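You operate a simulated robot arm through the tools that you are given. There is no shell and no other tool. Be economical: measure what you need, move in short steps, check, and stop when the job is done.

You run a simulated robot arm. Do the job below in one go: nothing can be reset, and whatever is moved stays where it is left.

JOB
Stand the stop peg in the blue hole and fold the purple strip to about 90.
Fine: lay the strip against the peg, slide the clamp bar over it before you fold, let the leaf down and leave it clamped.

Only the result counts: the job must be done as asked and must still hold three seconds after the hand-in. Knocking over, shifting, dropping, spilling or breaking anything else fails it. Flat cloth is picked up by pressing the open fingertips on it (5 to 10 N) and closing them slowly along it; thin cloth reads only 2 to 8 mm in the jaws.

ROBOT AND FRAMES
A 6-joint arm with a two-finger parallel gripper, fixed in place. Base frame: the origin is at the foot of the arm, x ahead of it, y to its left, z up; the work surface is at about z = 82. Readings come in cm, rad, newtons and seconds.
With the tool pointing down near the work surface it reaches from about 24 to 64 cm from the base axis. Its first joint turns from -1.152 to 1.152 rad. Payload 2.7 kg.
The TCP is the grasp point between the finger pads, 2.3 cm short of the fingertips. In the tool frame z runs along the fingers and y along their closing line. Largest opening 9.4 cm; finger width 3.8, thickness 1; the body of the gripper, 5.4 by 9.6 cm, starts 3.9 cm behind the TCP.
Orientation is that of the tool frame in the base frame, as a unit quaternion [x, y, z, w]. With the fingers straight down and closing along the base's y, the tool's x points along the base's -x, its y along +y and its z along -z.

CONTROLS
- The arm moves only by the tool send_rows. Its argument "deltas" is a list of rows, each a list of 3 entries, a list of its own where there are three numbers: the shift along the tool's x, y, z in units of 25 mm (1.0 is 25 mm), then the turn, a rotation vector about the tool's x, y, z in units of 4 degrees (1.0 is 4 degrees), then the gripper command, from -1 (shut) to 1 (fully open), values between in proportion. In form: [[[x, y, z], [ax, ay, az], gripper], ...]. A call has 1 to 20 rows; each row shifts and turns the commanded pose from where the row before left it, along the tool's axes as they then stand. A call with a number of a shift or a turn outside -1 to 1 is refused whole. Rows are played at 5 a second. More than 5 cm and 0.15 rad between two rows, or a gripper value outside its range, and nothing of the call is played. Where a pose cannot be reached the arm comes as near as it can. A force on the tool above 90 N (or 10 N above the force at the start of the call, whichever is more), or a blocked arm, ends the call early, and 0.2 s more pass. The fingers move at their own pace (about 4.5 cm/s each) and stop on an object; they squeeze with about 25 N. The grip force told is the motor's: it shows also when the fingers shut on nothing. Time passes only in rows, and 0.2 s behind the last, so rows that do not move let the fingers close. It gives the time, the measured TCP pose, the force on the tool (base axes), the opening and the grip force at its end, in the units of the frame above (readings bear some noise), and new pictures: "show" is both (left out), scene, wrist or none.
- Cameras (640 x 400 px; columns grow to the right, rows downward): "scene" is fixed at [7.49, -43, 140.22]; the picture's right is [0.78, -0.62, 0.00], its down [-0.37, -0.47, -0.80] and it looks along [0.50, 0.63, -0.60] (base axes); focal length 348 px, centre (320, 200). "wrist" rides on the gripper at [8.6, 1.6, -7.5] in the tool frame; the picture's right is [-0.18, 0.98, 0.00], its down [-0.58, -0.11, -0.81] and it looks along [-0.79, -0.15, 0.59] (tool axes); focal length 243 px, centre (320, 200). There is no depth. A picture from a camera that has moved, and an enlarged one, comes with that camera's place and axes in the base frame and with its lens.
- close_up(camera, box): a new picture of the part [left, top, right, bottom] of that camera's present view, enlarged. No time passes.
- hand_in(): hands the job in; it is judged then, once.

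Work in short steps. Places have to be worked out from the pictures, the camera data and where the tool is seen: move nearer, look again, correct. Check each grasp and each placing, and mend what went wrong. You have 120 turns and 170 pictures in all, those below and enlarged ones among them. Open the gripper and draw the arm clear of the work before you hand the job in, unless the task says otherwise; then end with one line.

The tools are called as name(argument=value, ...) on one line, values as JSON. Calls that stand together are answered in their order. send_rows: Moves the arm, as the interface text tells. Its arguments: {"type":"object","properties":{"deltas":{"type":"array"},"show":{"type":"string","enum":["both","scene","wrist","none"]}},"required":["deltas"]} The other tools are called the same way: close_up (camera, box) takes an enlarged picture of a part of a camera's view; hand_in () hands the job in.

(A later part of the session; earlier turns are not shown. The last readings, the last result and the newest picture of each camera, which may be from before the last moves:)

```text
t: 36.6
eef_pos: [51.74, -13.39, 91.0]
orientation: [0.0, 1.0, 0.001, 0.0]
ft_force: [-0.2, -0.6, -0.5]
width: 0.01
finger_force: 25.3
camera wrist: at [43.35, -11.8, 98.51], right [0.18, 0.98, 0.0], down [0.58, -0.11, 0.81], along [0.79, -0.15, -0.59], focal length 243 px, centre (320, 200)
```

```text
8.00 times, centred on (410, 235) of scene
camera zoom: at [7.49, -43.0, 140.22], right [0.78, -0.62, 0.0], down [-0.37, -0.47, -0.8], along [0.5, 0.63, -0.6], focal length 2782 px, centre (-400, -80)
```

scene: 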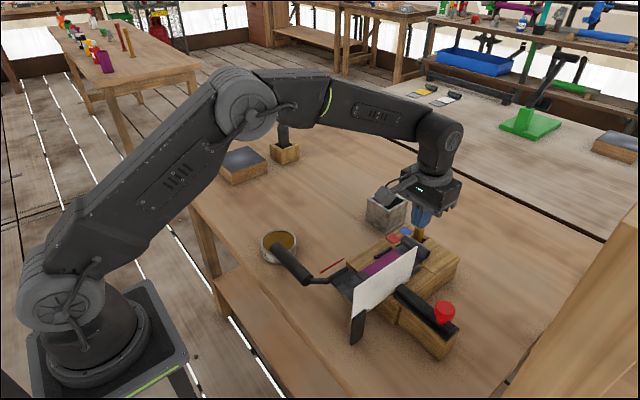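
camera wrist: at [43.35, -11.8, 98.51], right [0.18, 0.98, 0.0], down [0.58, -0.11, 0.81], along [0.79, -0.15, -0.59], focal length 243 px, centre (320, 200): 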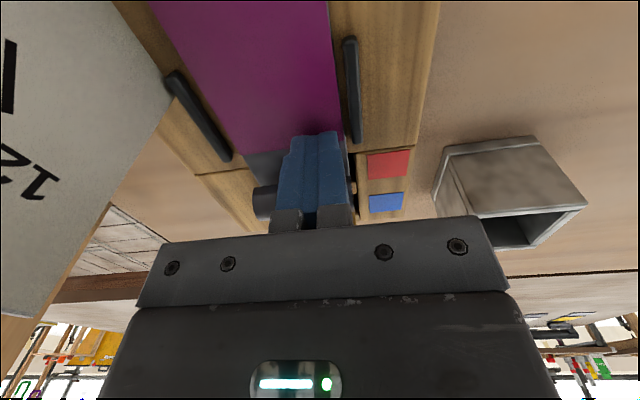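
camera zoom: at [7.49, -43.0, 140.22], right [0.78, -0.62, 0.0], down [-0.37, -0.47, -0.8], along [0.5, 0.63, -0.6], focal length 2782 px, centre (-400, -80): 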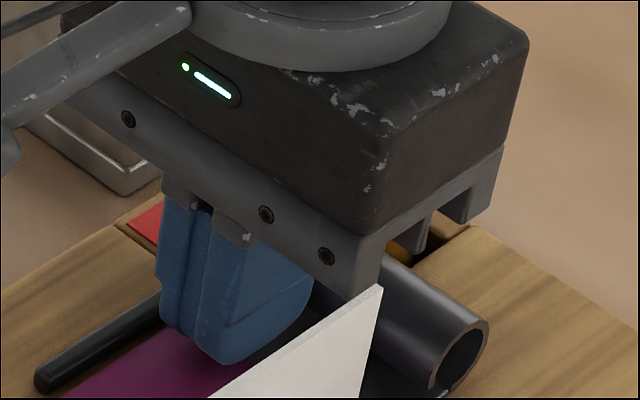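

Fingers are behind the curl. I push in +x in 2 mm steps.

send_rows(deltas=[[[-0.1, 0, 0], [0, 0, 0], -1], [[-0.1, 0, 0], [0, 0, 0], -1], [[-0.1, 0, 0], [0, 0, 0], -1], [[-0.1, 0, 0], [0, 0, 0], -1], [[-0.08, 0, 0], [0, 0, 0], -1], [[-0.08, 0, 0], [0, 0, 0], -1], [[0, 0, 0], [0, 0, 0], -1]], show="none")

close_up(camera="scene", box=[370, 210, 450, 260])

```text
t: 38.2
eef_pos: [53.36, -13.28, 90.97]
orientation: [0.0, 1.0, 0.0, 0.0]
ft_force: [-1.6, 0.0, -0.2]
width: 0.03
finger_force: 25.0
```

```text
8.00 times, centred on (410, 235) of scene
camera zoom: at [7.48, -43.0, 140.22], right [0.78, -0.62, 0.0], down [-0.37, -0.47, -0.8], along [0.5, 0.63, -0.6], focal length 2782 px, centre (-400, -80)
```

zoom: 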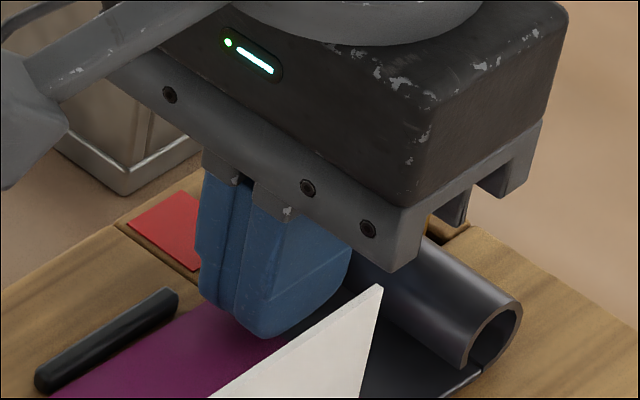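

The curl moved about 1 cm with friction only; I continue in 1 mm steps until the peg resists.

send_rows(deltas=[[[-0.05, 0, 0], [0, 0, 0], -1], [[-0.05, 0, 0], [0, 0, 0], -1], [[0, 0, 0], [0, 0, 0], -1]], show="none")

close_up(camera="scene", box=[370, 210, 450, 260])

```text
t: 39.0
eef_pos: [53.45, -13.25, 90.98]
orientation: [0.0, 1.0, 0.0, -0.001]
ft_force: [-13.0, -0.1, 4.1]
width: 0.0
finger_force: 24.8
```

```text
8.00 times, centred on (410, 235) of scene
camera zoom: at [7.44, -43.01, 140.23], right [0.78, -0.62, 0.0], down [-0.37, -0.47, -0.8], along [0.5, 0.63, -0.6], focal length 2782 px, centre (-400, -80)
```

zoom: 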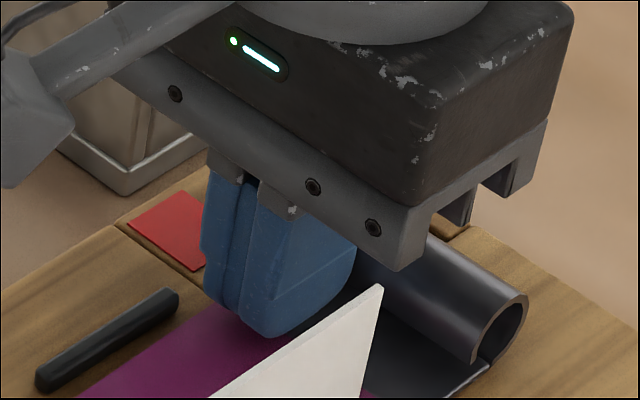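

13 N resistance: the curl is up against the peg. I back off, rise and inspect.

send_rows(deltas=[[[0.1, 0, 0], [0, 0, 0], -1], [[0.2, 0, 0], [0, 0, 0], -1], [[0, 0, -0.6], [0, 0, 0], -1], [[0, 0, -0.9], [0, 0, 0], -1], [[0, 0, -0.9], [0, 0, 0], -1], [[0.3, 0, -0.9], [0, 0, 0], -1], [[0.6, 0.4, -0.9], [0, 0, 0], -1], [[0.6, 0.4, -0.4], [0, 0, 0], -1], [[0.6, 0, 0], [0, 0, 0], -1], [[0, 0, 0], [0, 0, 0], -1]], show="wrist")

close_up(camera="scene", box=[330, 200, 480, 360])

```text
t: 41.2
eef_pos: [47.54, -11.31, 102.47]
orientation: [0.0, 1.0, 0.0, 0.0]
ft_force: [-1.0, 0.3, -0.5]
width: 0.0
finger_force: 24.9
camera wrist: at [39.06, -9.8, 109.98], right [0.18, 0.98, 0.0], down [0.58, -0.11, 0.81], along [0.79, -0.15, -0.59], focal length 243 px, centre (320, 200)
```

wrist: 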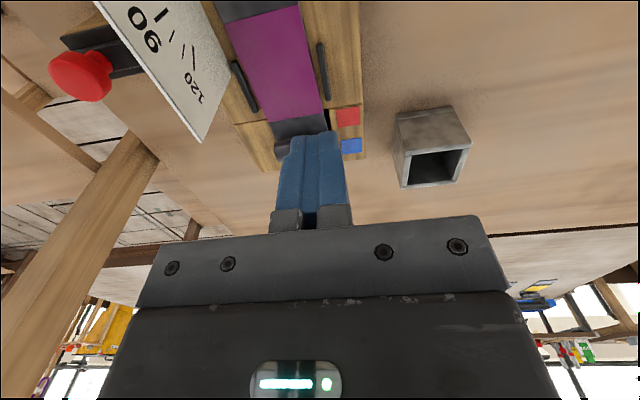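

```text
2.50 times, centred on (405, 280) of scene
camera zoom: at [7.48, -43.0, 140.22], right [0.78, -0.62, 0.0], down [-0.37, -0.47, -0.8], along [0.5, 0.63, -0.6], focal length 870 px, centre (108, 0)
```

zoom: 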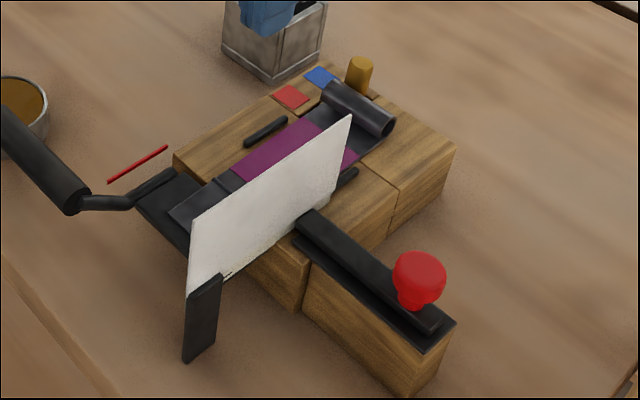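

The strip lies against the peg. Knob is at about (44.8, -28.5, 92.2). I check where the bar passes the protractor plate.

close_up(camera="scene", box=[390, 260, 480, 350])

close_up(camera="wrist", box=[30, 0, 250, 140])

close_up(camera="scene", box=[340, 240, 420, 350])

```text
4.44 times, centred on (435, 305) of scene
camera zoom: at [7.48, -43.0, 140.22], right [0.78, -0.62, 0.0], down [-0.37, -0.47, -0.8], along [0.5, 0.63, -0.6], focal length 1546 px, centre (-191, -267)
```

zoom: 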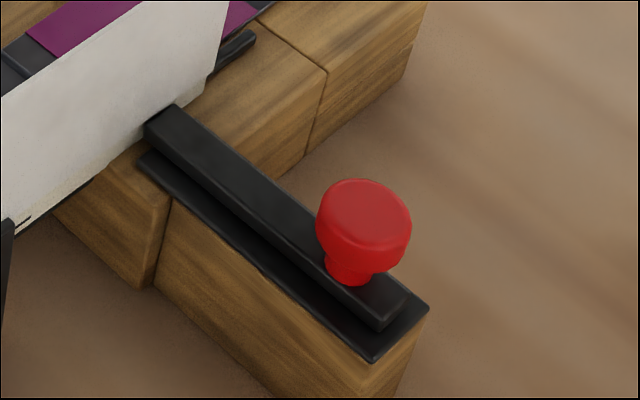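

```text
2.86 times, centred on (140, 70) of wrist
camera zoom: at [39.06, -9.8, 109.98], right [0.18, 0.98, 0.0], down [0.58, -0.11, 0.81], along [0.79, -0.15, -0.59], focal length 693 px, centre (834, 571)
```

zoom: 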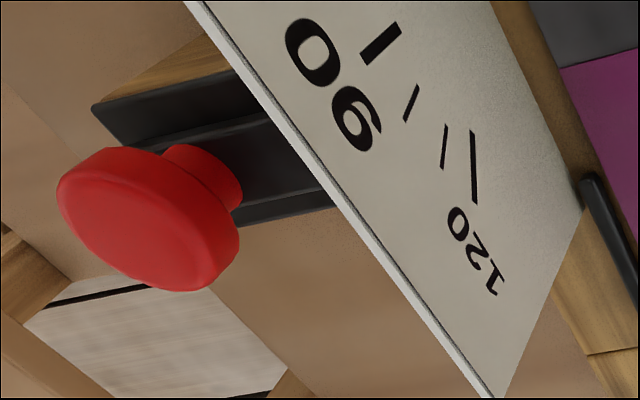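

```text
3.64 times, centred on (380, 295) of scene
camera zoom: at [7.48, -43.0, 140.22], right [0.78, -0.62, 0.0], down [-0.37, -0.47, -0.8], along [0.5, 0.63, -0.6], focal length 1265 px, centre (102, -146)
```

zoom: 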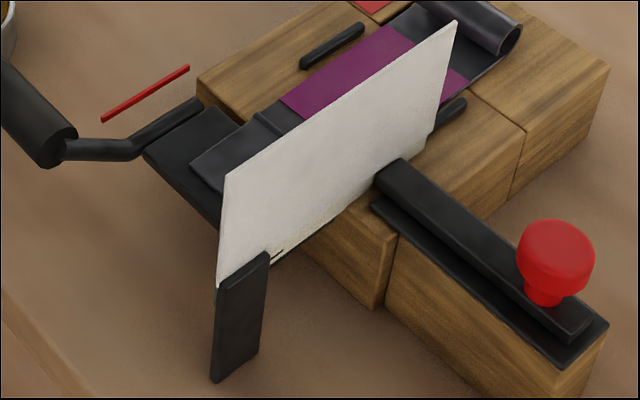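

The bar ends just short of the plate and is free to slide in +y. I will turn the tool 90° (camera to the -y side) so that it can push the knob without touching the plate and later grip the handle.

send_rows(deltas=[[[0, 0, -0.2], [0, 0, -1], -1], [[0, 0, -0.2], [0, 0, -1], -1], [[0, 0, 0], [0, 0, -1], -1], [[0, 0, 0], [0, 0, -1], -1], [[0, 0, 0], [0, 0, -1], -1], [[0, 0, 0], [0, 0, -1], -1], [[0, 0, 0], [0, 0, -1], -1], [[0, 0, 0], [0, 0, -1], -1], [[0, 0, 0], [0, 0, -1], -1], [[0, 0, 0], [0, 0, -1], -1], [[0, 0, 0], [0, 0, -1], -1], [[0, 0, 0], [0, 0, -1], -1], [[0, 0, 0], [0, 0, -1], -1], [[0, 0, 0], [0, 0, -1], -1], [[0, 0, 0], [0, 0, -1], -1], [[0, 0, 0], [0, 0, -1], -1], [[0, 0, 0], [0, 0, -1], -1], [[0, 0, 0], [0, 0, -1], -1], [[0, 0, 0], [0, 0, -1], -1], [[0, 0, 0], [0, 0, -1], -1]], show="none")

send_rows(deltas=[[[0, 0, 0], [0, 0, -1], -1], [[0, 0, 0], [0, 0, -1], -1], [[0, 0, 0], [0, 0, -0.5], -1], [[0, 0, 0], [0, 0, 0], -1], [[0, 0, 0], [0, 0, 0], -1]], show="wrist")

```text
t: 45.4
eef_pos: [47.55, -11.36, 103.54]
orientation: [-0.643, 0.766, 0.001, 0.0]
ft_force: [0.2, 0.2, -0.2]
width: 0.01
finger_force: 24.8
```

```text
t: 46.6
eef_pos: [47.57, -11.3, 103.55]
orientation: [0.707, -0.707, 0.001, 0.0]
ft_force: [0.4, 0.1, 0.2]
width: 0.0
finger_force: 24.5
camera wrist: at [46.1, -20.05, 110.99], right [-0.98, 0.18, 0.0], down [0.11, 0.58, 0.81], along [0.15, 0.79, -0.59], focal length 243 px, centre (320, 200)
```

wrist: 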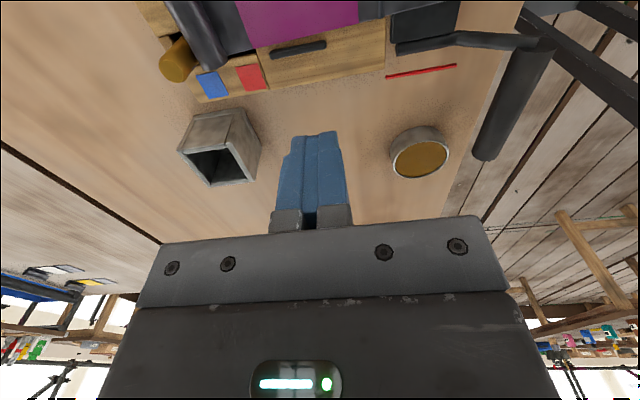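

Tool is turned. I move over to behind the knob at high z and look.

send_rows(deltas=[[[0.9, 0.11, 0], [0, 0, 0], -1], [[0.9, 0.11, 0], [0, 0, 0], -1], [[0.9, 0.11, 0], [0, 0, 0], -1], [[0.9, 0.11, 0], [0, 0, 0], -1], [[0.9, 0.11, 0], [0, 0, 0], -1], [[0.9, 0.11, 0], [0, 0, 0], -1], [[0.9, 0.11, 0], [0, 0, 0], -1], [[0.9, 0.11, 0], [0, 0, 0], -1], [[0.9, 0.11, 0], [0, 0, 0], -1], [[0.9, 0.11, 0], [0, 0, 0], -1], [[0, 0, 0.5], [0, 0, 0], -1], [[0, 0, 0.5], [0, 0, 0], -1], [[0, 0, 0], [0, 0, 0], -1]], show="both")

```text
t: 48.7
eef_pos: [45.29, -30.15, 103.9]
orientation: [-0.704, 0.711, 0.012, 0.007]
ft_force: [-18.9, 35.5, 10.1]
width: 0.0
finger_force: 24.9
stopped in row 10: the force on the tool passed its limit (the readings are from after the stop); the commanded pose is now the measured one
camera wrist: at [43.81, -39.14, 111.09], right [-0.98, 0.2, 0.01], down [0.12, 0.56, 0.82], along [0.15, 0.81, -0.57], focal length 243 px, centre (320, 200)
```

scene: 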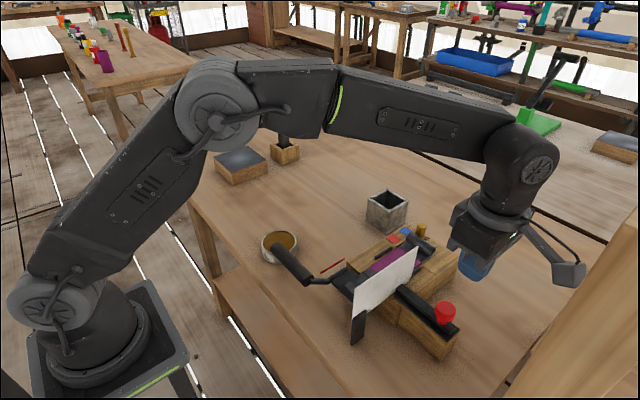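
wrist: 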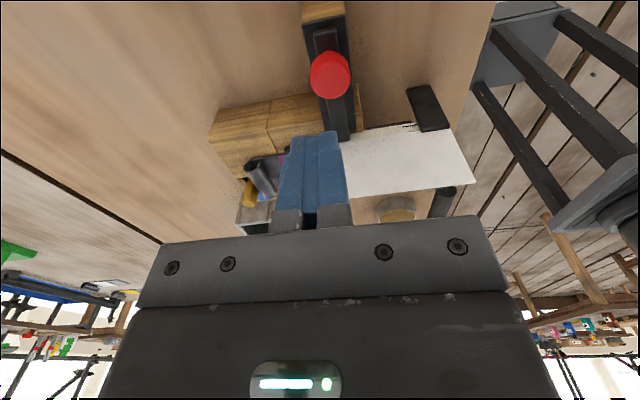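

The wrist camera bumped the wooden post on the -y side (35 N); nothing in the work moved. I back off in +y, straighten the tool, and re-read.

send_rows(deltas=[[[-0.5, 0, 0], [0, 0, 0], -1], [[-0.8, 0, 0], [0, 0, 0], -1], [[-0.8, 0, 0], [0.1, 0.38, -0.14], -1], [[-0.8, 0, 0], [0, 0, 0], -1], [[-0.8, 0, 0], [0, 0, 0], -1], [[0, 0, 0], [0, 0, 0], -1]], show="scene")

```text
t: 50.1
eef_pos: [45.29, -21.35, 103.86]
orientation: [0.708, -0.706, 0.002, 0.0]
ft_force: [0.9, 1.1, 0.3]
width: 0.0
finger_force: 24.7
```

scene: 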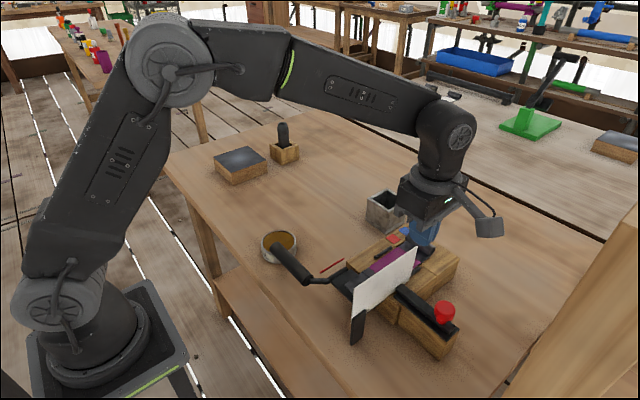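

The tool is straight again. The post stands at about y<-40.5, so I turn the tool 180° (camera on the +y side) to keep clear of it.

send_rows(deltas=[[[0, 0, 0], [0, 0, 1], -1], [[0, 0, 0], [0, 0, 1], -1], [[0, 0, 0], [0, 0, 1], -1], [[0, 0, 0], [0, 0, 1], -1], [[0, 0, 0], [0, 0, 1], -1], [[0, 0, 0], [0, 0, 1], -1], [[0, 0, 0], [0, 0, 1], -1], [[0, 0, 0], [0, 0, 1], -1], [[0, 0, 0], [0, 0, 1], -1], [[0, 0, 0], [0, 0, 1], -1], [[0, 0, 0], [0, 0, 1], -1], [[0, 0, 0], [0, 0, 1], -1], [[0, 0, 0], [0, 0, 1], -1], [[0, 0, 0], [0, 0, 1], -1], [[0, 0, 0], [0, 0, 1], -1], [[0, 0, 0], [0, 0, 1], -1], [[0, 0, 0], [0, 0, 1], -1], [[0, 0, 0], [0, 0, 1], -1], [[0, 0, 0], [0, 0, 1], -1], [[0, 0, 0], [0, 0, 1], -1]], show="none")

send_rows(deltas=[[[0, 0, 0], [0, 0, 1], -1], [[0, 0, 0], [0, 0, 1], -1], [[0, 0, 0], [0, 0, 1], -1], [[0, 0, 0], [0, 0, 1], -1], [[0, 0, 0], [0, 0, 1], -1], [[0, 0, 0], [0, 0, 1], -1], [[0, 0, 0], [0, 0, 1], -1], [[0, 0, 0], [0, 0, 1], -1], [[0, 0, 0], [0, 0, 1], -1], [[0, 0, 0], [0, 0, 1], -1], [[0, 0, 0], [0, 0, 1], -1], [[0, 0, 0], [0, 0, 1], -1], [[0, 0, 0], [0, 0, 1], -1], [[0, 0, 0], [0, 0, 1], -1], [[0, 0, 0], [0, 0, 1], -1], [[0, 0, 0], [0, 0, 1], -1], [[0, 0, 0], [0, 0, 1], -1], [[0, 0, 0], [0, 0, 1], -1], [[0, 0, 0], [0, 0, 1], -1], [[0, 0, 0], [0, 0, 1], -1]], show="none")

send_rows(deltas=[[[0, 0, 0], [0, 0, 1], -1], [[0, 0, 0], [0, 0, 1], -1], [[0, 0, 0], [0, 0, 1], -1], [[0, 0, 0], [0, 0, 1], -1], [[0, 0, 0], [0, 0, 1], -1], [[0, 0, 0], [0, 0, 0], -1]], show="wrist")

```text
t: 54.3
eef_pos: [45.4, -21.42, 103.79]
orientation: [-0.086, 0.996, -0.001, 0.0]
ft_force: [0.1, -0.6, -0.5]
width: 0.01
finger_force: 25.3
```

```text
t: 58.5
eef_pos: [45.39, -21.34, 103.82]
orientation: [0.574, 0.819, -0.001, 0.001]
ft_force: [0.6, 0.2, 0.0]
width: 0.0
finger_force: 24.6
```

```text
t: 59.9
eef_pos: [45.41, -21.45, 103.77]
orientation: [0.706, 0.708, 0.0, 0.002]
ft_force: [0.5, 0.3, -0.1]
width: 0.01
finger_force: 25.5
camera wrist: at [47.12, -12.75, 111.19], right [0.98, -0.18, 0.0], down [-0.11, -0.58, 0.81], along [-0.15, -0.79, -0.59], focal length 243 px, centre (320, 200)
```

wrist: 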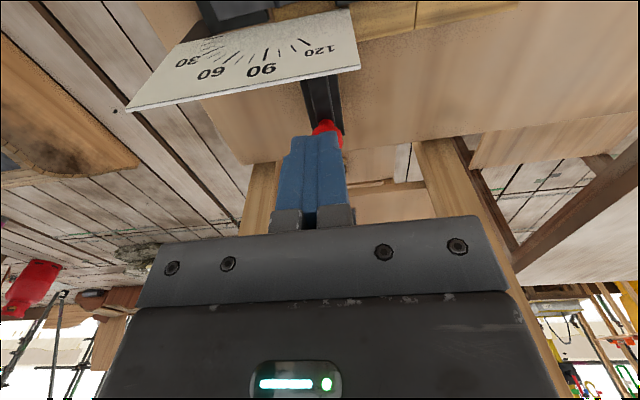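

Now the camera faces -y and the frame is clear. I move to behind the knob (y≈-32.9), still high.

send_rows(deltas=[[[-0.66, -0.035, 0], [0, 0, 0], -1], [[-0.66, -0.035, 0], [0, 0, 0], -1], [[-0.66, -0.035, 0], [0, 0, 0], -1], [[-0.66, -0.035, 0], [0, 0, 0], -1], [[-0.66, -0.035, 0], [0, 0, 0], -1], [[-0.66, -0.035, 0], [0, 0, 0], -1], [[-0.62, -0.035, 0], [0, 0, 0], -1], [[0, 0, 0.5], [0, 0, 0], -1], [[0, 0, 0.5], [0, 0, 0], -1], [[0, 0, 0], [0, 0, 0], -1]], show="both")

```text
t: 62.1
eef_pos: [44.79, -32.71, 101.31]
orientation: [0.707, 0.708, -0.002, 0.001]
ft_force: [0.6, 0.1, 1.3]
width: 0.03
finger_force: 24.9
camera wrist: at [46.51, -24.21, 108.7], right [0.98, -0.18, 0.0], down [-0.11, -0.58, 0.81], along [-0.15, -0.79, -0.59], focal length 243 px, centre (320, 200)
```

scene: 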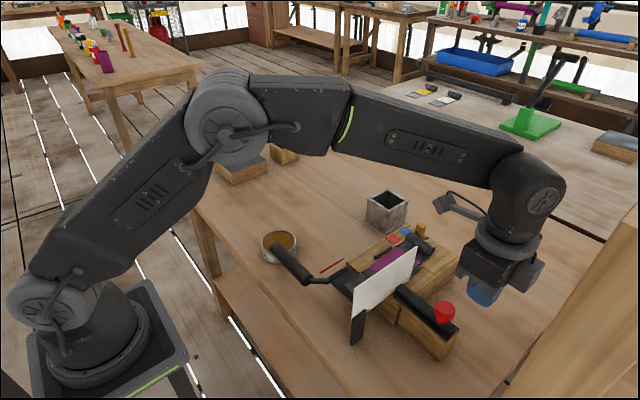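
wrist: 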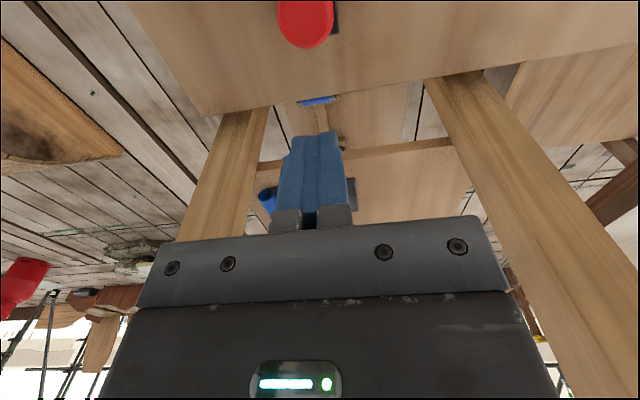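

Alignment with the knob in x is good. I lower behind it to TCP z≈93.5.

send_rows(deltas=[[[0, 0, 0.7], [0, 0, 0], -1], [[0, 0, 0.7], [0, 0, 0], -1], [[0, 0, 0.7], [0, 0, 0], -1], [[0, 0, 0.6], [0, 0, 0], -1], [[0, 0, 0.42], [0, 0, 0], -1], [[0, 0, 0], [0, 0, 0], -1]], show="none")

close_up(camera="scene", box=[380, 230, 520, 350])

```text
t: 63.5
eef_pos: [44.69, -32.79, 93.49]
orientation: [0.706, 0.708, 0.0, 0.002]
ft_force: [-0.8, 0.5, 0.5]
width: 0.0
finger_force: 24.3
```

```text
3.33 times, centred on (450, 290) of scene
camera zoom: at [7.49, -43.0, 140.22], right [0.78, -0.62, 0.0], down [-0.37, -0.47, -0.8], along [0.5, 0.63, -0.6], focal length 1159 px, centre (-113, -100)
```

zoom: 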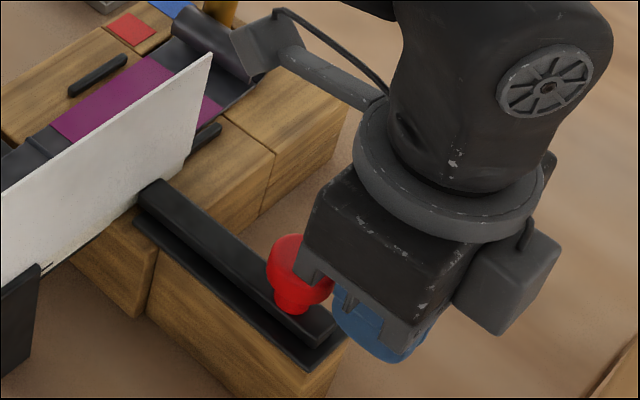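

The fingers stand behind the knob. I begin pushing in +y in small steps.

send_rows(deltas=[[[0.12, 0, 0], [0, 0, 0], -1], [[0.12, 0, 0], [0, 0, 0], -1], [[0.12, 0, 0], [0, 0, 0], -1], [[0.12, 0, 0], [0, 0, 0], -1], [[0.12, 0, 0], [0, 0, 0], -1], [[0.12, 0, 0], [0, 0, 0], -1], [[0.12, 0, 0], [0, 0, 0], -1]], show="none")

close_up(camera="scene", box=[380, 230, 520, 350])

```text
t: 65.1
eef_pos: [44.75, -30.66, 93.53]
orientation: [0.706, 0.708, -0.002, 0.001]
ft_force: [0.4, -1.2, -0.2]
width: 0.0
finger_force: 25.3
```

```text
3.33 times, centred on (450, 290) of scene
camera zoom: at [7.49, -43.01, 140.22], right [0.78, -0.62, 0.0], down [-0.37, -0.47, -0.8], along [0.5, 0.63, -0.6], focal length 1159 px, centre (-113, -100)
```

zoom: 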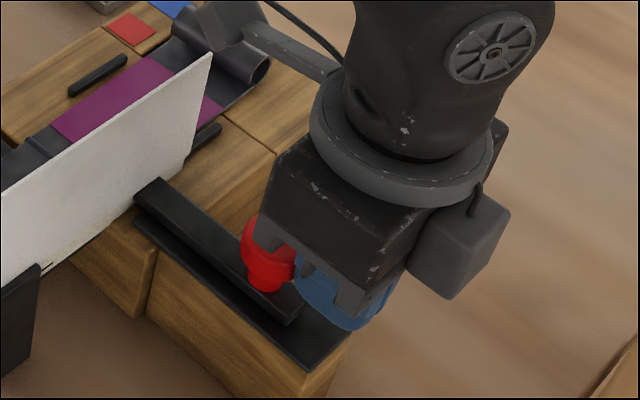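

The bar slides easily. I continue 3 cm and check.

send_rows(deltas=[[[0.15, 0, 0], [0, 0, 0], -1], [[0.15, 0, 0], [0, 0, 0], -1], [[0.15, 0, 0], [0, 0, 0], -1], [[0.15, 0, 0], [0, 0, 0], -1], [[0.15, 0, 0], [0, 0, 0], -1], [[0.15, 0, 0], [0, 0, 0], -1], [[0.15, 0, 0], [0, 0, 0], -1], [[0.15, 0, 0], [0, 0, 0], -1]], show="none")

close_up(camera="scene", box=[340, 210, 480, 350])

```text
t: 66.9
eef_pos: [44.86, -27.66, 93.52]
orientation: [0.706, 0.708, 0.0, 0.002]
ft_force: [0.3, -1.4, 0.4]
width: 0.01
finger_force: 25.2
```

```text
2.86 times, centred on (410, 280) of scene
camera zoom: at [7.48, -43.01, 140.22], right [0.78, -0.62, 0.0], down [-0.37, -0.47, -0.8], along [0.5, 0.63, -0.6], focal length 994 px, centre (63, -29)
```

zoom: 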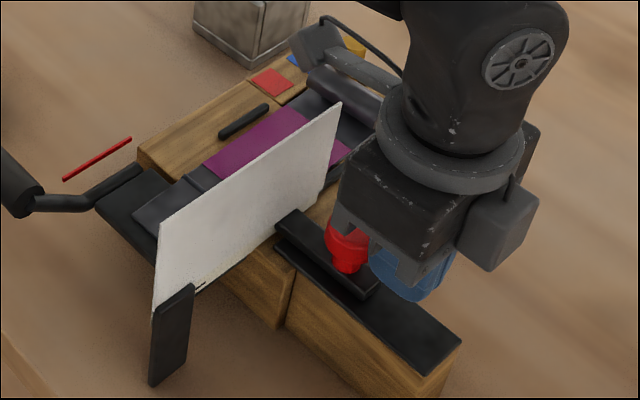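

The bar passes the plate freely. I push on another 3 cm, then in small steps.

send_rows(deltas=[[[0.15, 0, 0], [0, 0, 0], -1], [[0.15, 0, 0], [0, 0, 0], -1], [[0.15, 0, 0], [0, 0, 0], -1], [[0.15, 0, 0], [0, 0, 0], -1], [[0.15, 0, 0], [0, 0, 0], -1], [[0.15, 0, 0], [0, 0, 0], -1], [[0.1, 0, 0], [0, 0, 0], -1], [[0.1, 0, 0], [0, 0, 0], -1]], show="wrist")

close_up(camera="scene", box=[340, 210, 480, 350])

```text
t: 68.7
eef_pos: [44.83, -24.81, 93.41]
orientation: [0.707, 0.708, -0.001, 0.002]
ft_force: [-0.5, -0.9, 0.0]
width: 0.0
finger_force: 25.5
camera wrist: at [46.51, -16.31, 100.91], right [0.98, -0.18, 0.0], down [-0.11, -0.58, 0.81], along [-0.15, -0.79, -0.59], focal length 243 px, centre (320, 200)
```

wrist: 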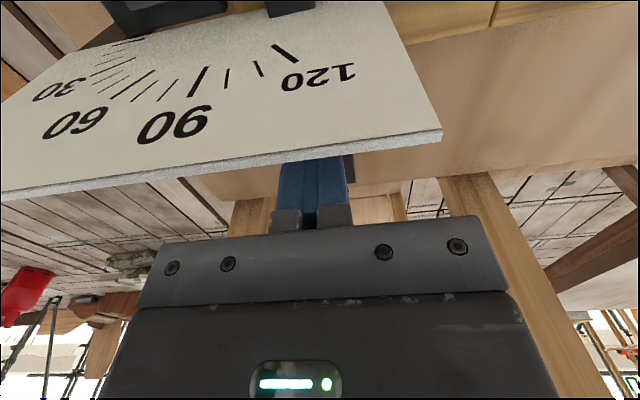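

```text
2.86 times, centred on (410, 280) of scene
camera zoom: at [7.48, -43.01, 140.22], right [0.78, -0.62, 0.0], down [-0.37, -0.47, -0.8], along [0.5, 0.63, -0.6], focal length 994 px, centre (63, -29)
```

zoom: 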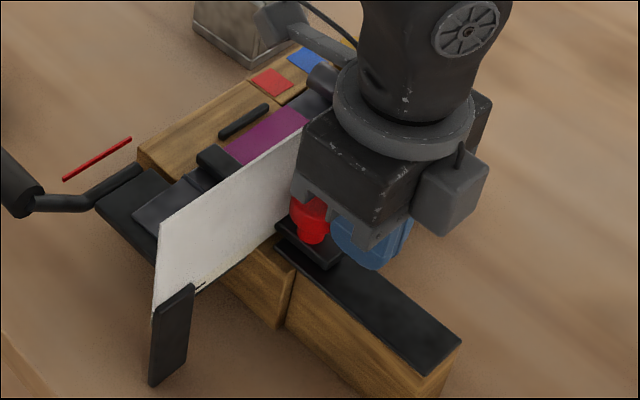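

The bar tip is at y≈-12.8, almost across the strip. I push further in 1 mm steps watching for a stop.

send_rows(deltas=[[[0.06, 0, 0], [0, 0, 0], -1], [[0.06, 0, 0], [0, 0, 0], -1], [[0.06, 0, 0], [0, 0, 0], -1], [[0, 0, 0], [0, 0, 0], -1]], show="none")

```text
t: 69.7
eef_pos: [44.76, -24.37, 93.46]
orientation: [0.707, 0.708, 0.0, 0.002]
ft_force: [0.6, 0.0, -1.5]
width: 0.01
finger_force: 24.5
```

send_rows(deltas=[[[0.06, 0, 0], [0, 0, 0], -1], [[0.06, 0, 0], [0, 0, 0], -1], [[0.06, 0, 0], [0, 0, 0], -1], [[0, 0, 0], [0, 0, 0], -1]], show="none")

close_up(camera="scene", box=[340, 210, 480, 350])

```text
t: 70.7
eef_pos: [44.75, -24.0, 93.45]
orientation: [0.707, 0.707, 0.0, 0.001]
ft_force: [0.0, 0.3, 0.7]
width: 0.01
finger_force: 24.9
```

```text
2.86 times, centred on (410, 280) of scene
camera zoom: at [7.49, -43.0, 140.22], right [0.78, -0.62, 0.0], down [-0.37, -0.47, -0.8], along [0.5, 0.63, -0.6], focal length 994 px, centre (63, -29)
```

zoom: 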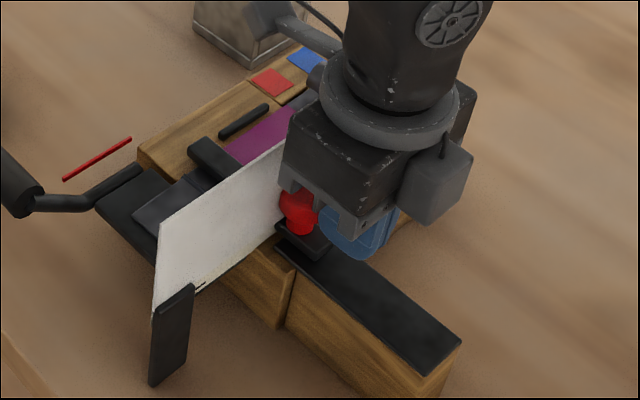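

Still no stop; tip at about y -12. I go on to get full overlap of the strip.

send_rows(deltas=[[[0.06, 0, 0], [0, 0, 0], -1], [[0.06, 0, 0], [0, 0, 0], -1], [[0.06, 0, 0], [0, 0, 0], -1], [[0, 0, 0], [0, 0, 0], -1]], show="none")

close_up(camera="scene", box=[340, 210, 440, 300])

```text
t: 71.7
eef_pos: [44.78, -23.75, 93.54]
orientation: [0.706, 0.708, -0.002, 0.002]
ft_force: [1.4, -20.0, -5.5]
width: 0.0
finger_force: 25.1
```

```text
4.44 times, centred on (390, 255) of scene
camera zoom: at [7.49, -43.06, 140.2], right [0.78, -0.62, 0.0], down [-0.37, -0.47, -0.8], along [0.5, 0.63, -0.6], focal length 1546 px, centre (9, -44)
```

zoom: 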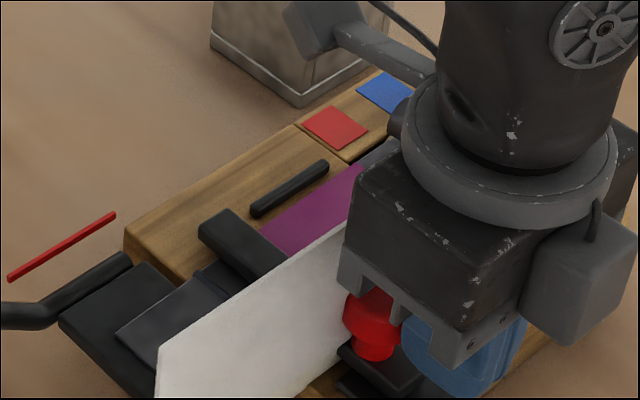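

20 N: the clamp has reached its stop and the bar spans the strip. I back off, rise and check.

send_rows(deltas=[[[-0.1, 0, 0], [0, 0, 0], -1], [[-0.3, 0, 0], [0, 0, 0], -1], [[-0.4, 0, -0.3], [0, 0, 0], -1], [[0, 0, -0.8], [0, 0, 0], -1], [[0, 0, -0.9], [0, 0, 0], -1], [[0, 0, -0.9], [0, 0, 0], -1], [[0, 0, -0.9], [0, 0, 0], -1], [[0, 0, -0.9], [0, 0, 0], -1], [[0, 0, 0], [0, 0, 0], -1]], show="scene")

close_up(camera="scene", box=[320, 220, 440, 320])

```text
t: 73.7
eef_pos: [44.65, -25.5, 105.17]
orientation: [0.706, 0.708, 0.0, 0.002]
ft_force: [0.6, 0.2, 0.8]
width: 0.01
finger_force: 25.2
```

scene: 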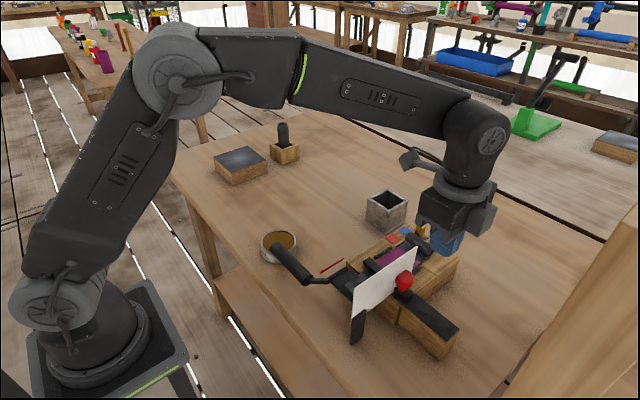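

```text
4.00 times, centred on (380, 270) of scene
camera zoom: at [7.49, -43.0, 140.22], right [0.78, -0.62, 0.0], down [-0.37, -0.47, -0.8], along [0.5, 0.63, -0.6], focal length 1391 px, centre (80, -80)
```

zoom: 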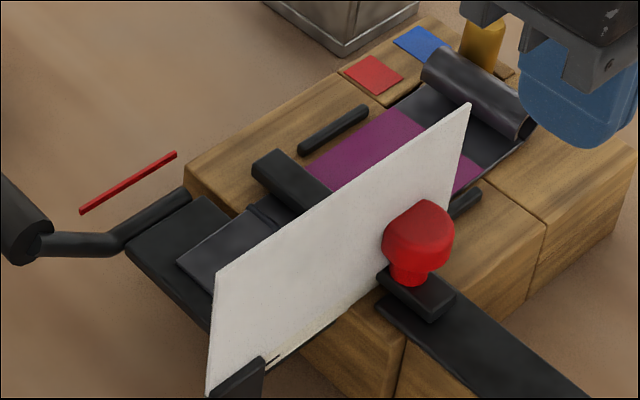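

The clamp bar lies over the strip just behind the crease, knob parked by the plate. Next I go above the handle grip (about x 31.5, y -9 to 1.6, z 91) and look.

send_rows(deltas=[[[0.78, -0.44, 0], [0, 0, 0], -1], [[0.78, -0.44, 0], [0, 0, 0], -1], [[0.78, -0.44, 0], [0, 0, 0], -1], [[0.78, -0.44, 0], [0, 0, 0], -1], [[0.78, -0.44, 0], [0, 0, 0], -1], [[0.78, -0.44, 0], [0, 0, 0], 0], [[0.78, -0.44, 0], [0, 0, 0], 0.3], [[0.78, -0.44, 0], [0, 0, 0], 0.3], [[0.78, -0.44, 0], [0, 0, 0], 0.3], [[0.78, -0.44, 0], [0, 0, 0], 0.3], [[0.78, -0.44, 0], [0, 0, 0], 0.3], [[0.78, -0.44, 0], [0, 0, 0], 0.3], [[0, 0, 0], [0, 0, 0], 0.3]], show="both")

```text
t: 76.5
eef_pos: [31.5, -2.08, 105.14]
orientation: [0.706, 0.708, -0.001, 0.002]
ft_force: [-0.1, 0.0, -0.2]
width: 6.11
finger_force: 0.1
camera wrist: at [33.22, 6.52, 112.61], right [0.98, -0.18, 0.0], down [-0.11, -0.58, 0.81], along [-0.15, -0.79, -0.59], focal length 243 px, centre (320, 200)
```

scene: 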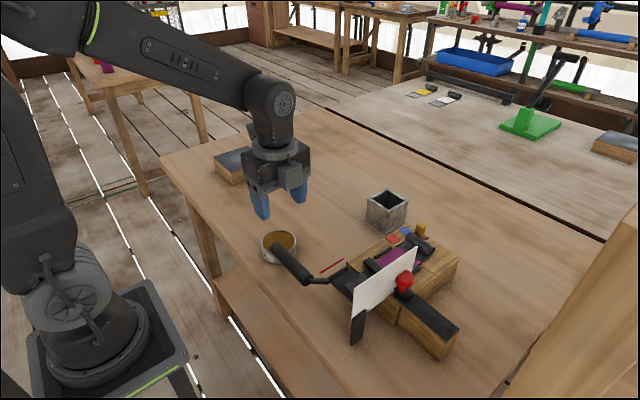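
wrist: 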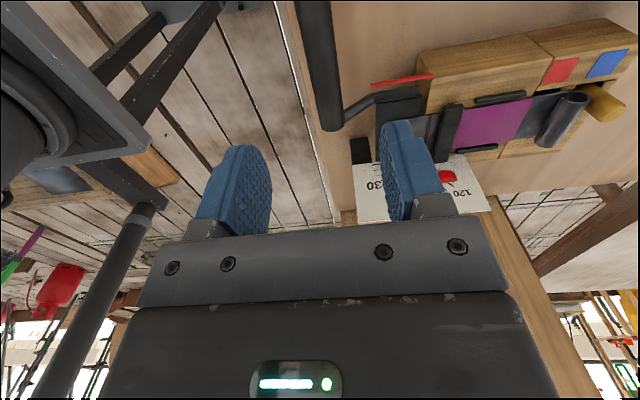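

The handle axis is at x≈31.75, z≈90.3. I descend around it with fingers open and then close.

send_rows(deltas=[[[0, 0.1, 0.8], [0, 0, 0], 0.3], [[0, 0, 0.8], [0, 0, 0], 0.3], [[0, 0, 0.8], [0, 0, 0], 0.3], [[0, 0, 0.8], [0, 0, 0], 0.3], [[0, 0, 0.8], [0, 0, 0], 0.3], [[0, 0, 0.8], [0, 0, 0], 0.3], [[0, 0, 0.7], [0, 0, 0], 0.3], [[0, 0, 0.4], [0, 0, 0], 0.3], [[0, 0, 0], [0, 0, 0], 0.3]], show="both")

close_up(camera="scene", box=[240, 200, 380, 310])

```text
t: 78.5
eef_pos: [31.75, -2.24, 90.48]
orientation: [0.706, 0.708, -0.001, 0.002]
ft_force: [0.0, 0.1, 0.9]
width: 6.09
finger_force: 0.1
camera wrist: at [33.46, 6.34, 97.83], right [0.98, -0.18, 0.0], down [-0.11, -0.58, 0.81], along [-0.15, -0.79, -0.59], focal length 243 px, centre (320, 200)
```

scene: 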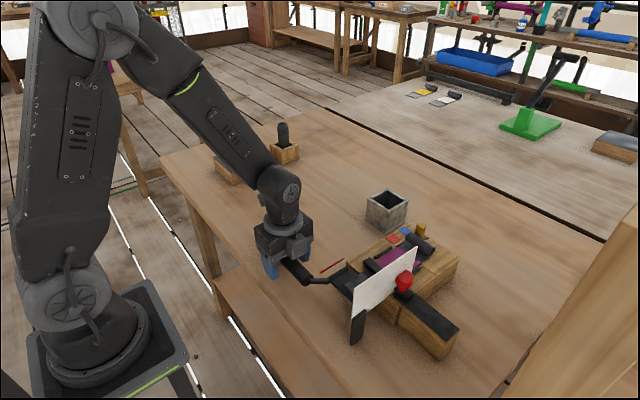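
wrist: 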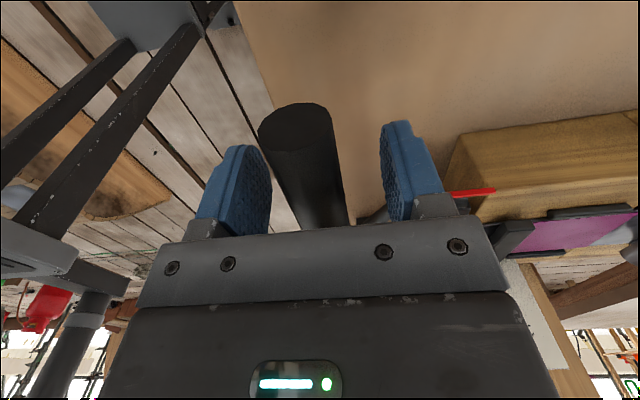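

```text
3.64 times, centred on (310, 255) of scene
camera zoom: at [7.49, -43.0, 140.22], right [0.78, -0.62, 0.0], down [-0.37, -0.47, -0.8], along [0.5, 0.63, -0.6], focal length 1265 px, centre (356, 0)
```

zoom: 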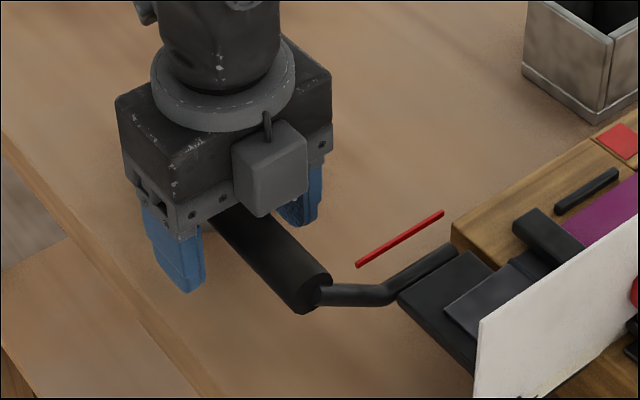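

The handle sits between the fingers. I close on it.

send_rows(deltas=[[[0, 0, 0], [0, 0, 0], 0], [[0, 0, 0], [0, 0, 0], -0.3], [[0, 0, 0], [0, 0, 0], -0.6], [[0, 0, 0], [0, 0, 0], -1], [[0, 0, 0], [0, 0, 0], -1]], show="wrist")

```text
t: 79.7
eef_pos: [31.49, -2.23, 90.31]
orientation: [0.707, 0.708, -0.002, 0.0]
ft_force: [-18.8, 1.7, 4.1]
width: 2.56
finger_force: 45.1
camera wrist: at [33.31, 6.34, 97.8], right [0.98, -0.18, 0.0], down [-0.11, -0.58, 0.81], along [-0.15, -0.79, -0.59], focal length 243 px, centre (320, 200)
```

wrist: 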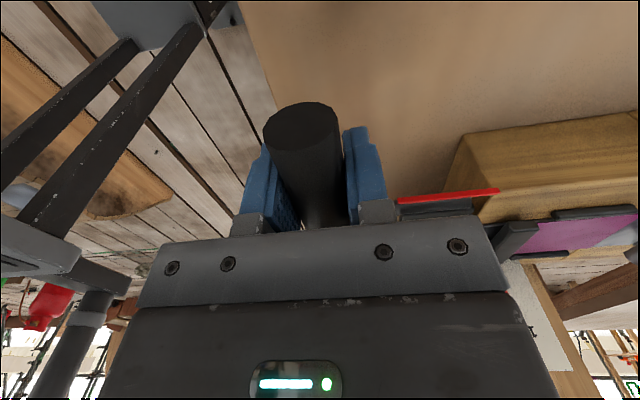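

Handle gripped (2.56 cm). A 19 N side pull shows its axis is about 3 mm further in -x; I correct this and check before lifting.

send_rows(deltas=[[[0, -0.06, 0], [0, 0, 0], -1], [[0, -0.05, 0], [0, 0, 0], -1], [[0, 0, 0], [0, 0, 0], -1]], show="none")

```text
t: 80.5
eef_pos: [31.44, -2.26, 90.49]
orientation: [0.706, 0.708, 0.0, 0.003]
ft_force: [-5.3, -7.4, -4.3]
width: 2.57
finger_force: 45.3
```

Force is now small. I lift along the hinge arc (centre about x 42.3, z 88) for the first 15°.

send_rows(deltas=[[[0, 0.064, -0.224], [0, 0, 0], -1], [[0, 0.072, -0.224], [0, 0, 0], -1], [[0, 0.084, -0.22], [0, 0, 0], -1], [[0, 0.096, -0.212], [0, 0, 0], -1], [[0, 0.108, -0.212], [0, 0, 0], -1]], show="wrist")

close_up(camera="scene", box=[260, 200, 420, 330])

```text
t: 81.7
eef_pos: [32.55, -2.17, 93.14]
orientation: [0.706, 0.708, -0.002, 0.001]
ft_force: [-9.1, -12.1, -4.5]
width: 2.57
finger_force: 44.8
camera wrist: at [34.24, 6.34, 100.52], right [0.98, -0.18, 0.0], down [-0.11, -0.58, 0.81], along [-0.15, -0.79, -0.59], focal length 243 px, centre (320, 200)
```

wrist: 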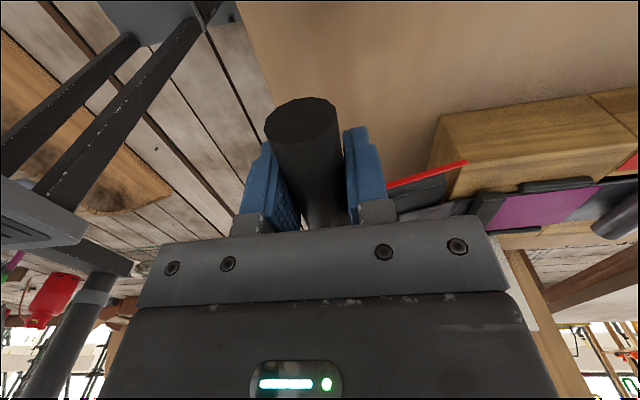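

```text
3.08 times, centred on (340, 265) of scene
camera zoom: at [7.47, -43.04, 140.21], right [0.78, -0.62, 0.0], down [-0.37, -0.47, -0.8], along [0.5, 0.63, -0.6], focal length 1070 px, centre (258, 0)
```

zoom: 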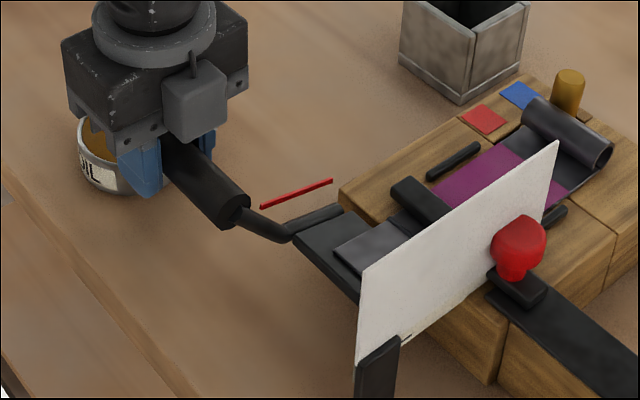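

The leaf follows (pointer has turned about 15°). I continue along the arc to about 35°.

send_rows(deltas=[[[0, 0.156, -0.268], [0, 0, 0], -1], [[0, 0.18, -0.26], [0, 0, 0], -1], [[0, 0.192, -0.244], [0, 0, 0], -1], [[0, 0.212, -0.232], [0, 0, 0], -1], [[0, 0.224, -0.216], [0, 0, 0], -1]], show="none")

close_up(camera="scene", box=[260, 200, 420, 330])

```text
t: 82.9
eef_pos: [34.82, -2.08, 96.29]
orientation: [0.707, 0.708, -0.002, 0.001]
ft_force: [-21.4, -4.8, 10.7]
width: 2.57
finger_force: 44.9
```

```text
3.08 times, centred on (340, 265) of scene
camera zoom: at [7.42, -43.01, 140.22], right [0.78, -0.62, 0.0], down [-0.37, -0.47, -0.8], along [0.5, 0.63, -0.6], focal length 1070 px, centre (258, 0)
```

zoom: 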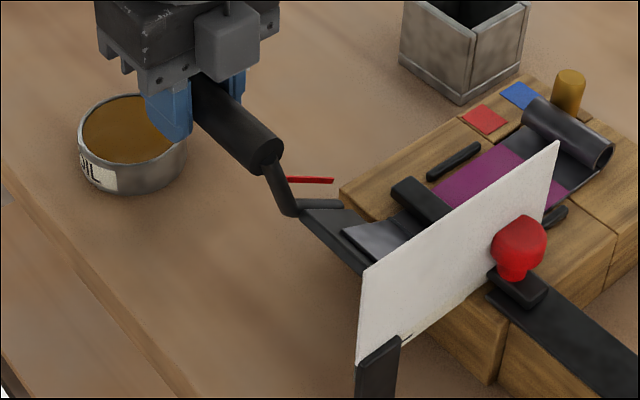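

The strip is bending with the leaf. The force says the true arc runs a few mm further out, so I correct the centre to about (42.7, 88.5) and go on to about 55°.

send_rows(deltas=[[[0, 0.124, -0.344], [0, 0, 0], -1], [[0, 0.248, -0.204], [0, 0, 0], -1], [[0, 0.26, -0.184], [0, 0, 0], -1], [[0, 0.276, -0.168], [0, 0, 0], -1], [[0, 0.284, -0.148], [0, 0, 0], -1]], show="none")

close_up(camera="scene", box=[260, 180, 420, 310])

```text
t: 84.1
eef_pos: [37.83, -2.06, 98.66]
orientation: [0.707, 0.707, -0.003, 0.0]
ft_force: [8.0, -1.1, -31.8]
width: 2.58
finger_force: 44.5
```

```text
3.08 times, centred on (340, 245) of scene
camera zoom: at [7.54, -43.01, 140.22], right [0.78, -0.62, 0.0], down [-0.37, -0.47, -0.8], along [0.5, 0.63, -0.6], focal length 1070 px, centre (258, 62)
```

zoom: 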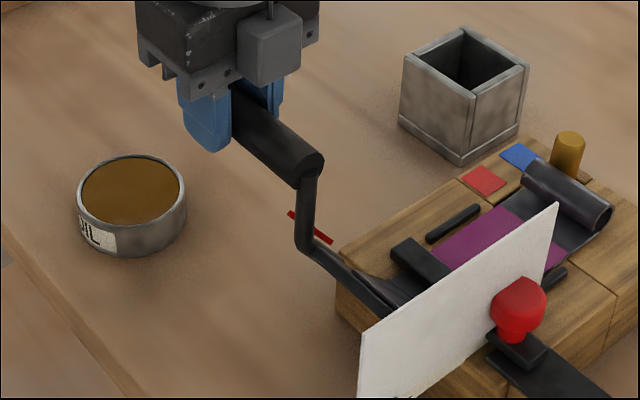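

Now the tool is pulled down by 32 N, so I am slightly outside the arc; I come in a few millimetres and re-read.

send_rows(deltas=[[[0, 0.02, 0.1], [0, 0, 0], -1], [[0, 0.02, 0.06], [0, 0, 0], -1], [[0, 0, 0], [0, 0, 0], -1]], show="none")

```text
t: 84.9
eef_pos: [38.16, -2.04, 98.64]
orientation: [0.707, 0.708, 0.002, 0.004]
ft_force: [-16.7, 4.7, 35.0]
width: 2.56
finger_force: 45.4
```

The arm is stiff and the pointer gives a hinge at (42.2, 88.0) with a fold of about 54°. I go on in shorter chunks with that centre.

send_rows(deltas=[[[0, 0.24, -0.18], [0, 0, 0], -1], [[0, 0.31, -0.08], [0, 0, 0], -1], [[0, 0, 0], [0, 0, 0], -1]], show="none")

```text
t: 85.7
eef_pos: [39.36, -2.08, 98.89]
orientation: [0.706, 0.708, -0.002, 0.001]
ft_force: [-7.0, 7.1, -0.4]
width: 2.56
finger_force: 45.4
```

Forces are near zero. I continue three steps (to about 74°).

send_rows(deltas=[[[0, 0.308, -0.068], [0, 0, 0], -1], [[0, 0.312, -0.048], [0, 0, 0], -1], [[0, 0.312, -0.024], [0, 0, 0], -1], [[0, 0, 0], [0, 0, 0], -1]], show="none")

close_up(camera="scene", box=[280, 180, 440, 310])

```text
t: 86.7
eef_pos: [41.73, -2.15, 99.52]
orientation: [0.707, 0.707, -0.001, 0.001]
ft_force: [-6.7, 3.2, 1.1]
width: 2.58
finger_force: 45.1
```

```text
3.08 times, centred on (360, 245) of scene
camera zoom: at [7.47, -42.99, 140.23], right [0.78, -0.62, 0.0], down [-0.37, -0.47, -0.8], along [0.5, 0.63, -0.6], focal length 1070 px, centre (197, 62)
```

zoom: 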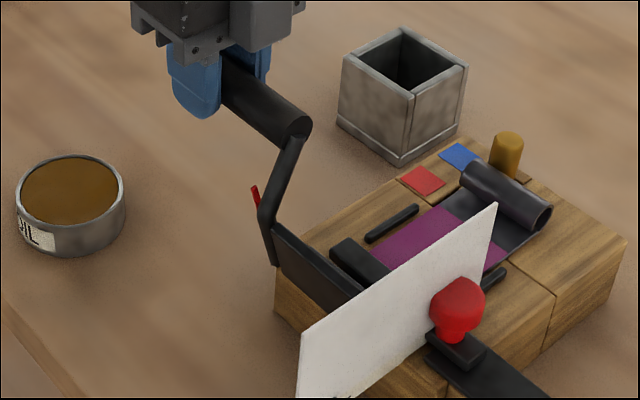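

Fold is about 74°. I take three more steps to about 88° and look through the wrist camera at the scale.

send_rows(deltas=[[[0, 0.36, 0.03], [0, 0, 0], -1], [[0, 0.36, 0.03], [0, 0, 0], -1], [[0, 0.352, 0.056], [0, 0, 0], -1], [[0, 0, 0], [0, 0, 0], -1]], show="both")

close_up(camera="scene", box=[280, 180, 440, 310])

```text
t: 87.7
eef_pos: [44.44, -2.08, 99.23]
orientation: [0.706, 0.708, -0.001, 0.002]
ft_force: [-5.6, 0.3, 0.5]
width: 2.55
finger_force: 45.2
camera wrist: at [46.18, 6.41, 106.54], right [0.98, -0.18, 0.0], down [-0.11, -0.58, 0.81], along [-0.15, -0.79, -0.59], focal length 243 px, centre (320, 200)
```

scene: 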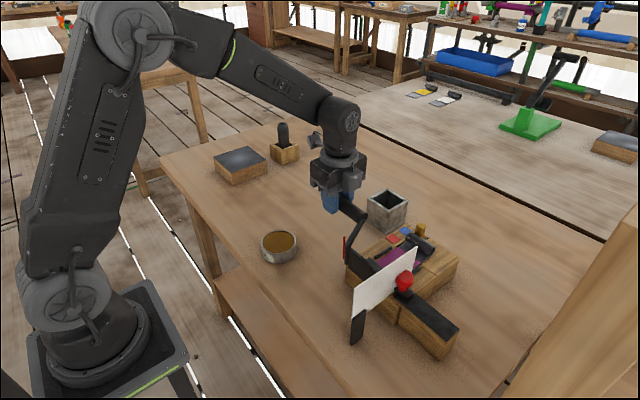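
wrist: 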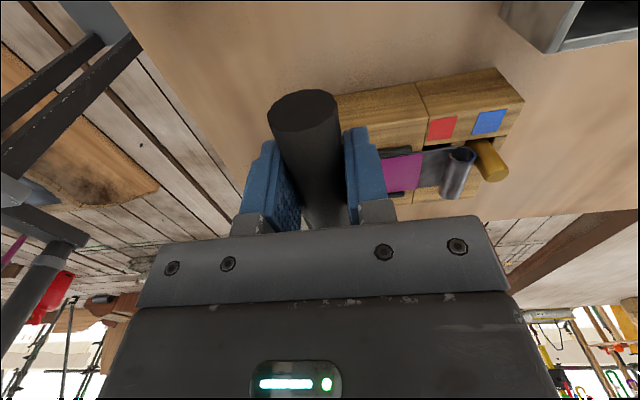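

```text
3.08 times, centred on (360, 245) of scene
camera zoom: at [7.47, -43.0, 140.23], right [0.78, -0.62, 0.0], down [-0.37, -0.47, -0.8], along [0.5, 0.63, -0.6], focal length 1070 px, centre (197, 62)
```

zoom: 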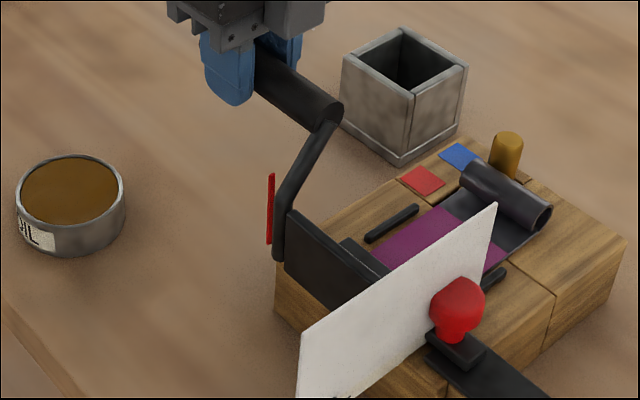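

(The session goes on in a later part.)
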